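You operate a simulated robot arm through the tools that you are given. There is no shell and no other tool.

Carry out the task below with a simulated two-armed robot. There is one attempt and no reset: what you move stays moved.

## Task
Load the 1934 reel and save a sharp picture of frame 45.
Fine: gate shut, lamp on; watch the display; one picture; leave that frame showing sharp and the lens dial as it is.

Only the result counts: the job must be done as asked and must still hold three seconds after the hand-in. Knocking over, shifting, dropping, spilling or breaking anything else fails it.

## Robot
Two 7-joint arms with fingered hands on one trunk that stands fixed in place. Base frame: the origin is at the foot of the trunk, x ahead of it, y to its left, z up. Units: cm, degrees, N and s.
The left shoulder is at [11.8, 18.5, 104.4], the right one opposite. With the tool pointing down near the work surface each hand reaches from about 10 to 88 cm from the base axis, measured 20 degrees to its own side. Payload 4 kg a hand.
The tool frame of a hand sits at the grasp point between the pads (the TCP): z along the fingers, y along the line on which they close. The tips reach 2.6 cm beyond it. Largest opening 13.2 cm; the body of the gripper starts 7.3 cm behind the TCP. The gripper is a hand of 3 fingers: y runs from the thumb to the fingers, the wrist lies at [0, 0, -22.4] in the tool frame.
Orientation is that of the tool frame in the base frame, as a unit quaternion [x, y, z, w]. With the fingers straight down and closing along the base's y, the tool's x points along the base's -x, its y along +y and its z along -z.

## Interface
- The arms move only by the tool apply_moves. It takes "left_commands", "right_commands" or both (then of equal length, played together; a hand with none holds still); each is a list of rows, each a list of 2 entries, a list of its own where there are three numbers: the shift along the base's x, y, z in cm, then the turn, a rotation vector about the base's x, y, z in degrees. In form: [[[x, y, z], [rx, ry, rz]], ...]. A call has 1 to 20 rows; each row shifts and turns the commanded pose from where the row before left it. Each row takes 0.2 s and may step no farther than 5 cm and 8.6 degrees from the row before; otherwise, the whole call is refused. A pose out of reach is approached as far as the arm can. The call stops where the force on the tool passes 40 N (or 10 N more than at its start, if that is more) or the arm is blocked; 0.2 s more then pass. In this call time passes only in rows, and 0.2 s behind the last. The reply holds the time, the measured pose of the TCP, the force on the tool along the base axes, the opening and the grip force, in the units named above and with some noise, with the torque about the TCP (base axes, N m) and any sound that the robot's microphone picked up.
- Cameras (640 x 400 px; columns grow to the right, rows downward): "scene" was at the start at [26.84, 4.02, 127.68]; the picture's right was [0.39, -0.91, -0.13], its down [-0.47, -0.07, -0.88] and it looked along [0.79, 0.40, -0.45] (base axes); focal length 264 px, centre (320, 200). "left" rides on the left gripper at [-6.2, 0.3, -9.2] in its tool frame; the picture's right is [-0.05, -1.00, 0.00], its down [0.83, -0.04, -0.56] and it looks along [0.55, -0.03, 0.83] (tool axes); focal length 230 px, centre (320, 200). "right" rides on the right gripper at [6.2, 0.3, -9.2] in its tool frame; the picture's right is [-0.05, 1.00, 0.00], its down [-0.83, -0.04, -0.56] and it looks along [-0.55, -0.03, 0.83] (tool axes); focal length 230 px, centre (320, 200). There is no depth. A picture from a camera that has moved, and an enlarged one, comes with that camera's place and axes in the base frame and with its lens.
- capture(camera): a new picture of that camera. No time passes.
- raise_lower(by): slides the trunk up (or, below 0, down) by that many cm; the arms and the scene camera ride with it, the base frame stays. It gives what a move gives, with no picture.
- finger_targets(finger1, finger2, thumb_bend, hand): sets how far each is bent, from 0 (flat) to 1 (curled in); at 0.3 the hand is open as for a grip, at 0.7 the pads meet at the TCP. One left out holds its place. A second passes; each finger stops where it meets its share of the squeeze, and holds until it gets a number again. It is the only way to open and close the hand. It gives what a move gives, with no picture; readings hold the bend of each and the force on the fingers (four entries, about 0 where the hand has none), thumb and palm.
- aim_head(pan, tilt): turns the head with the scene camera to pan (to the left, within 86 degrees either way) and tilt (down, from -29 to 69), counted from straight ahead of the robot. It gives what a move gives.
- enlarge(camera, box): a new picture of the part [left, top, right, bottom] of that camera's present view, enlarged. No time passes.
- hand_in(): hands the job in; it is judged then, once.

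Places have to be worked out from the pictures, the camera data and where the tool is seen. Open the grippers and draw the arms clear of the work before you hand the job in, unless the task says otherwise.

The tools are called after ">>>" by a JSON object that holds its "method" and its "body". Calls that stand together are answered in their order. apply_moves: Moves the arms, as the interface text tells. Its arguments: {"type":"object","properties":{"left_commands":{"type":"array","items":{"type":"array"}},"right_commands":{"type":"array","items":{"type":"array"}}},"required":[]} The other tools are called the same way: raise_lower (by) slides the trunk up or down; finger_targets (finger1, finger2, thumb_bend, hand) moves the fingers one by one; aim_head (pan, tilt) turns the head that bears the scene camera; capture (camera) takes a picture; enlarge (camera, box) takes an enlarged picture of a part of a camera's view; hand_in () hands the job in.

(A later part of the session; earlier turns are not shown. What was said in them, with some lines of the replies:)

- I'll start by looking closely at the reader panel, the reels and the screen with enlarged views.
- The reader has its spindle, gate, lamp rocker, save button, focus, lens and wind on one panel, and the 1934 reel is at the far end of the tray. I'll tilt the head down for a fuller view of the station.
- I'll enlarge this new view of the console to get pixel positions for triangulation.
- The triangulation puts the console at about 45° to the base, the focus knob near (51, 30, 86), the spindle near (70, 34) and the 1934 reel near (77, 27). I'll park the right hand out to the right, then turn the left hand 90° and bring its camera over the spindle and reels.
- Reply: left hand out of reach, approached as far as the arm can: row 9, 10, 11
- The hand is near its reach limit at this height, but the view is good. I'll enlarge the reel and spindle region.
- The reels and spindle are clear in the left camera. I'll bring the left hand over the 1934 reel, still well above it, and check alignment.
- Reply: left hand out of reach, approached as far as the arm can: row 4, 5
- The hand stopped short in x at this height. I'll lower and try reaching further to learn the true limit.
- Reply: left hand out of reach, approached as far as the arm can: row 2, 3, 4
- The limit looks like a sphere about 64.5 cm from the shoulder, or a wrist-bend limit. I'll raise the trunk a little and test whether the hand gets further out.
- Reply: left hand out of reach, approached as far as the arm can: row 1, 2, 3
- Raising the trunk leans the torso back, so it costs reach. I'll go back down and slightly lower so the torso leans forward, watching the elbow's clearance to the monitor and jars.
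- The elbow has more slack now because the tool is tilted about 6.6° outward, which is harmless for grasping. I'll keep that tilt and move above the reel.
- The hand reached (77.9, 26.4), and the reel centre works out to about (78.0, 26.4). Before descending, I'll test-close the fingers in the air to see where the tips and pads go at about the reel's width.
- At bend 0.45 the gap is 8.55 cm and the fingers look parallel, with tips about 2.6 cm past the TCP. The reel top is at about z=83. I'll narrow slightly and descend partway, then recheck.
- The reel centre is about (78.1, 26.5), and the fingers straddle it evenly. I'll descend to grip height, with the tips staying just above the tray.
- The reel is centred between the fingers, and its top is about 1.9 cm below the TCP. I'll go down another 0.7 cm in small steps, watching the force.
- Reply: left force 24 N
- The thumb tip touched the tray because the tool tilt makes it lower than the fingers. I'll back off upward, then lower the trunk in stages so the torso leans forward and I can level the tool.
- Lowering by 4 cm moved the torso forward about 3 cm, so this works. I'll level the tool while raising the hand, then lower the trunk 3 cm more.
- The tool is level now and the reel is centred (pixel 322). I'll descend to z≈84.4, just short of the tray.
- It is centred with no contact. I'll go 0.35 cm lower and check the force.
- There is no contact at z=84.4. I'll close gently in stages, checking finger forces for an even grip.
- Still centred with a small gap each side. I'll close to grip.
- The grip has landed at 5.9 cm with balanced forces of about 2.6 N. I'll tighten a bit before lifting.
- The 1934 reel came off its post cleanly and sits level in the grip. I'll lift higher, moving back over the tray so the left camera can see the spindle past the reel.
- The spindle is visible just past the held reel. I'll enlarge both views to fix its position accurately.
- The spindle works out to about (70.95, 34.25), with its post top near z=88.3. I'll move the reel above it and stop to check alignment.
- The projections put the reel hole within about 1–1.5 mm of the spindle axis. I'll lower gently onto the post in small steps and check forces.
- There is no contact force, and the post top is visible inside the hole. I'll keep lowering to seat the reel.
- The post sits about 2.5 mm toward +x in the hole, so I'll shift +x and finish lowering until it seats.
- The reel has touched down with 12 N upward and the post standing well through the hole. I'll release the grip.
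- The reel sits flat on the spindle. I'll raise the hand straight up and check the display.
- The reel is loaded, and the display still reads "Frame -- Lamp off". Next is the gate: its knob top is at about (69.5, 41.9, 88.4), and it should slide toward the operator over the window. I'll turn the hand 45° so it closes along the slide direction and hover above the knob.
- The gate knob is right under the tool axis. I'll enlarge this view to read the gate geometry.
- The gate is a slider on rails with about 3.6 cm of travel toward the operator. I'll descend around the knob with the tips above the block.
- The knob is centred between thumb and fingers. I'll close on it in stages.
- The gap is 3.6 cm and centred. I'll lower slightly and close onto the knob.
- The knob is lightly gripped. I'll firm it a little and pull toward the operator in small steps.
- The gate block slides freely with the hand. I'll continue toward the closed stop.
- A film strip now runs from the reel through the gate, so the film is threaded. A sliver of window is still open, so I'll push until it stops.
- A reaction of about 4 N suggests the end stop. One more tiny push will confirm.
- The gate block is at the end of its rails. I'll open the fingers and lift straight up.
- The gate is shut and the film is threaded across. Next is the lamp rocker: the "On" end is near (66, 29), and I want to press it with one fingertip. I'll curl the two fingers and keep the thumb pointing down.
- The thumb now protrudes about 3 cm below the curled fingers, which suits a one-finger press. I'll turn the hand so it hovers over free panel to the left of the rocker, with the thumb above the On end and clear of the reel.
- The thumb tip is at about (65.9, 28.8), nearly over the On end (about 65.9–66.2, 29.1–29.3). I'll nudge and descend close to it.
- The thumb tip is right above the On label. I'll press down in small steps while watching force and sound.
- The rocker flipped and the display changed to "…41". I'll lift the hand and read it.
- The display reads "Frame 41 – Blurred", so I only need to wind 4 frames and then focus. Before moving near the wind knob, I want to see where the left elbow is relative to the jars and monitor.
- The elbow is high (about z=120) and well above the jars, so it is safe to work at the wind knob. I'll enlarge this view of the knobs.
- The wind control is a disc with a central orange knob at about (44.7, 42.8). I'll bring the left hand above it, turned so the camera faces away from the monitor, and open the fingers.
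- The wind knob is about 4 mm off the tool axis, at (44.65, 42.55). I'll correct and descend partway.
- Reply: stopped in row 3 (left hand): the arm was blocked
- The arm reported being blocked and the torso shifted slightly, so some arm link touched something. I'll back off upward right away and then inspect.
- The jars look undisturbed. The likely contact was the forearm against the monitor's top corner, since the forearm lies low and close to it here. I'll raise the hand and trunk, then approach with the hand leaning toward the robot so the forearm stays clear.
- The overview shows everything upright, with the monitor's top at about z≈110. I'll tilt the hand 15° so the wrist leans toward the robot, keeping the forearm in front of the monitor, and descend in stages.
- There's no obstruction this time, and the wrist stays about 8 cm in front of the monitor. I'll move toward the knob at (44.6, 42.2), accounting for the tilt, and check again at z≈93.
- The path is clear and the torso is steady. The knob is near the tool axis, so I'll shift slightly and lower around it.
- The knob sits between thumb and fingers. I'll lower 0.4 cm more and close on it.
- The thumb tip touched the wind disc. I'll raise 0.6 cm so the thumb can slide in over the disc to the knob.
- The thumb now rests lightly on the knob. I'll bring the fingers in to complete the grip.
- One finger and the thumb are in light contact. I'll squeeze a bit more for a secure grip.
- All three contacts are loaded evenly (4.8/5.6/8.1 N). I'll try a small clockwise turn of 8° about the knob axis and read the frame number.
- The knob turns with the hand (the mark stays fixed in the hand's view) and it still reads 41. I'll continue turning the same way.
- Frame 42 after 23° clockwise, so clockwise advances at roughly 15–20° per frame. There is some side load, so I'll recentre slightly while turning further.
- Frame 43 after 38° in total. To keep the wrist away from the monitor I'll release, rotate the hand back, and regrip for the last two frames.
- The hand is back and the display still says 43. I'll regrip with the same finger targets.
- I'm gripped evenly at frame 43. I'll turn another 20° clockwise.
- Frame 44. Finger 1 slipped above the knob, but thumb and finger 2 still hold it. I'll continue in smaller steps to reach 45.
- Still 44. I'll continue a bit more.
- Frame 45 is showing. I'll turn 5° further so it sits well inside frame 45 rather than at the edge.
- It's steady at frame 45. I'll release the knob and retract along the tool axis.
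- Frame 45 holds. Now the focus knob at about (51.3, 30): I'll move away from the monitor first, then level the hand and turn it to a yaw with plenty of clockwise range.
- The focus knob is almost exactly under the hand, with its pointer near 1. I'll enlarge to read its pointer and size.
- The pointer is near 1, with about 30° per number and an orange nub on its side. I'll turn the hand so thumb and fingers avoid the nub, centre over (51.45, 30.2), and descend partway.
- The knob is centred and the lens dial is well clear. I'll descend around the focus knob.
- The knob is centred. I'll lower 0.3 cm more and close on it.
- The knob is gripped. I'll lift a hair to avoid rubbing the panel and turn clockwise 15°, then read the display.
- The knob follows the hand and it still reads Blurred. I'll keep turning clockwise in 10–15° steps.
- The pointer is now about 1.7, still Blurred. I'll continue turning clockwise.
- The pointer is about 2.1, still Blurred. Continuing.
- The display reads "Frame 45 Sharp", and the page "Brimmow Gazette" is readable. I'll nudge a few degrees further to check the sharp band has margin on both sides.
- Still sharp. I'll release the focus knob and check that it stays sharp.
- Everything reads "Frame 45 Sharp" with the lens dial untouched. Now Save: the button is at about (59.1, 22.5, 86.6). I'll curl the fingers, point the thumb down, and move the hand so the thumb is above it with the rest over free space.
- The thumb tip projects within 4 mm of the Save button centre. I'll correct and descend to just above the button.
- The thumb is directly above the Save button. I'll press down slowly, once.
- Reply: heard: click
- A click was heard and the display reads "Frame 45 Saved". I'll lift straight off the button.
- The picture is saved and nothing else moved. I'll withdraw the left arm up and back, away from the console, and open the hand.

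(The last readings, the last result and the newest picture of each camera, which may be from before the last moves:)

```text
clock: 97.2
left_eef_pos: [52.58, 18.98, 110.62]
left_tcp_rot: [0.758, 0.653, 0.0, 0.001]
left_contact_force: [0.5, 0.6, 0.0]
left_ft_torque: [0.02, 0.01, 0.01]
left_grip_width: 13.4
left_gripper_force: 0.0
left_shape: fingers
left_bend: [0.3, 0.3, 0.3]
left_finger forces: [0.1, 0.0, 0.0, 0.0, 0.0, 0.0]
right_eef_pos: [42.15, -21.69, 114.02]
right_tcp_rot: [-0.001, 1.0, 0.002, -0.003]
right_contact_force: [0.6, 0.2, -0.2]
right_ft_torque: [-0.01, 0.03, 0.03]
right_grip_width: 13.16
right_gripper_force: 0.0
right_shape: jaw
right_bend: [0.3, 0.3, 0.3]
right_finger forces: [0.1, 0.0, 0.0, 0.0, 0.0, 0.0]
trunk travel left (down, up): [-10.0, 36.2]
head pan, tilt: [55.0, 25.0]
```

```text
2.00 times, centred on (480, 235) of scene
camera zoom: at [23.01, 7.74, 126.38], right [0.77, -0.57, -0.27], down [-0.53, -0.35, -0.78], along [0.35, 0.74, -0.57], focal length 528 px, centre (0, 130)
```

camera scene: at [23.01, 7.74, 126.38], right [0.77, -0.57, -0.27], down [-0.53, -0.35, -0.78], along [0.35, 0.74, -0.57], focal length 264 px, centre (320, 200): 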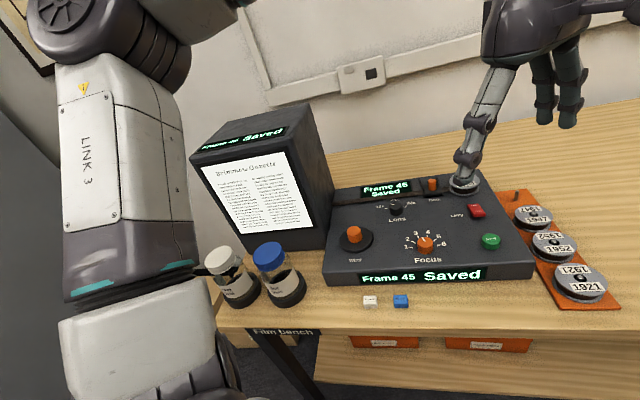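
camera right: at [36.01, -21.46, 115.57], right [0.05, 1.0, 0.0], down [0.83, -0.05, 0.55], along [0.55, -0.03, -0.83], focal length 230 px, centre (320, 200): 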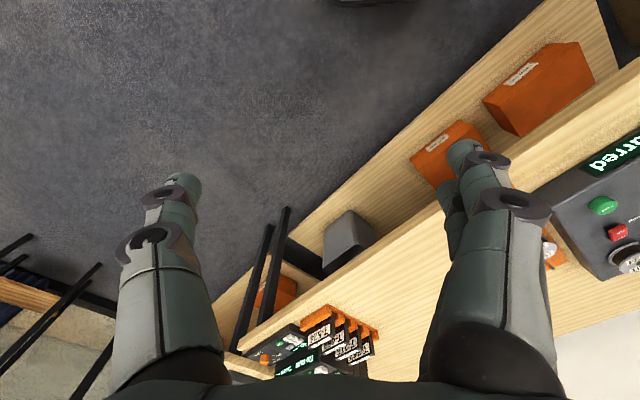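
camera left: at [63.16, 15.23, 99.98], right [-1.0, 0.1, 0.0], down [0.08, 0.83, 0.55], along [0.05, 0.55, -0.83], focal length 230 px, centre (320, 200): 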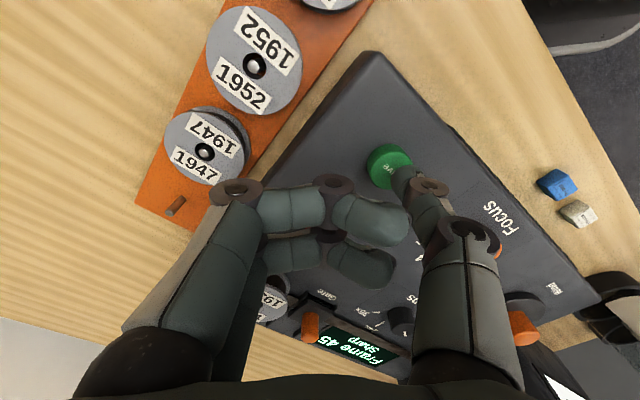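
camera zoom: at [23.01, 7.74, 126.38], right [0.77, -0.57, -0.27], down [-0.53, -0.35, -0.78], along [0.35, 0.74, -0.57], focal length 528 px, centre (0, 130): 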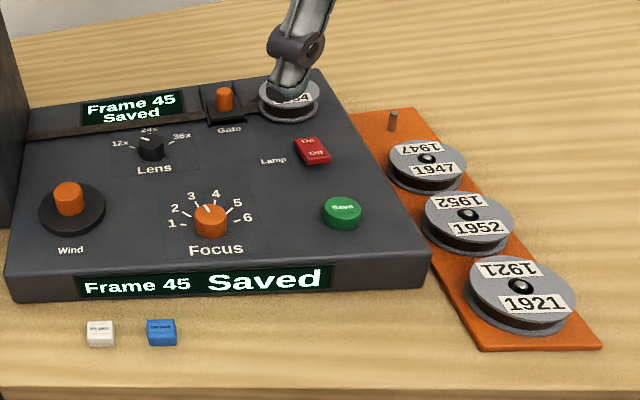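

Both displays read "Frame 45 Saved", the page is sharp, and the jars, blocks and other reels are all in place. I'll pull the arm a little further back and do a last check.

>>> {"method": "apply_moves", "body": {"left_commands": [[[-2, -0.5, 1], [0, 0, 0]], [[-2, -0.5, 1], [0, 0, 0]], [[-2, -0.5, 1], [0, 0, 0]], [[0, 0, 0], [0, 0, 0]]]}}

>>> {"method": "capture", "body": {"camera": "scene"}}

>>> {"method": "enlarge", "body": {"camera": "scene", "box": [180, 90, 520, 320]}}

```text
clock: 98.2
left_eef_pos: [46.7, 17.42, 113.8]
left_tcp_rot: [0.758, 0.653, 0.0, 0.001]
left_contact_force: [0.1, -0.3, 0.2]
left_ft_torque: [-0.01, 0.02, 0.01]
left_grip_width: 13.41
left_gripper_force: 0.1
left_shape: fingers
left_bend: [0.3, 0.3, 0.3]
left_finger forces: [0.1, 0.0, 0.0, 0.0, 0.1, 0.1]
right_eef_pos: [42.27, -21.65, 113.97]
right_tcp_rot: [0.001, 1.0, 0.002, -0.002]
right_contact_force: [0.0, 0.3, 0.1]
right_ft_torque: [0.0, 0.06, -0.02]
right_grip_width: 13.17
right_gripper_force: 0.0
right_shape: jaw
right_bend: [0.3, 0.3, 0.3]
right_finger forces: [0.1, 0.0, 0.0, 0.1, 0.0, 0.1]
trunk travel left (down, up): [-10.0, 36.2]
head pan, tilt: [55.0, 25.0]
```

```text
taken
camera scene: at [23.06, 7.74, 126.36], right [0.77, -0.57, -0.27], down [-0.53, -0.35, -0.78], along [0.35, 0.74, -0.57], focal length 264 px, centre (320, 200)
```

scene: 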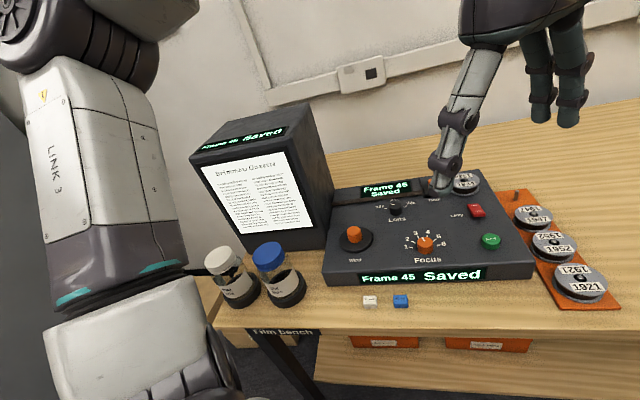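

```text
1.74 times, centred on (350, 205) of scene
camera zoom: at [23.06, 7.74, 126.36], right [0.77, -0.57, -0.27], down [-0.53, -0.35, -0.78], along [0.35, 0.74, -0.57], focal length 459 px, centre (268, 191)
```

zoom: 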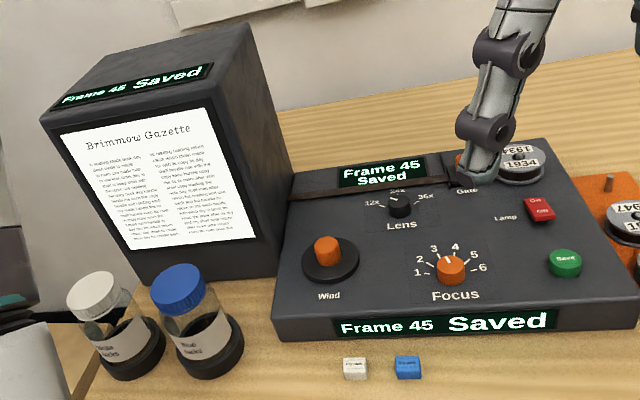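

The 1934 reel is loaded, the gate is shut and the lamp is on. Frame 45 is showing sharp, one picture is saved, and the lens dial is untouched. Both hands are open and clear of the work, so I'm handing the job in.

>>> {"method": "hand_in", "body": {}}

```text
The job is handed in.
```

The 1934 reel is loaded and one sharp picture of frame 45 is saved. The display read "Frame 45 Sharp" just before the save and "Frame 45 Saved" at hand-in.

- **Reader:** the gate is shut and the lamp is on. The page on the screen is readable, and the focus pointer sits at about 2.6–2.7.
- **Lens dial:** I did not touch it.
- **Save:** one press, with a single click heard.
- **Contact during the work:** the left arm was blocked once while lowering to the wind knob, most likely by touching the top corner of the monitor. I backed off at once and approached from a different angle. The monitor, jars and blocks looked undisturbed in the pictures afterwards.
- **Hands:** both are open and clear of the console.
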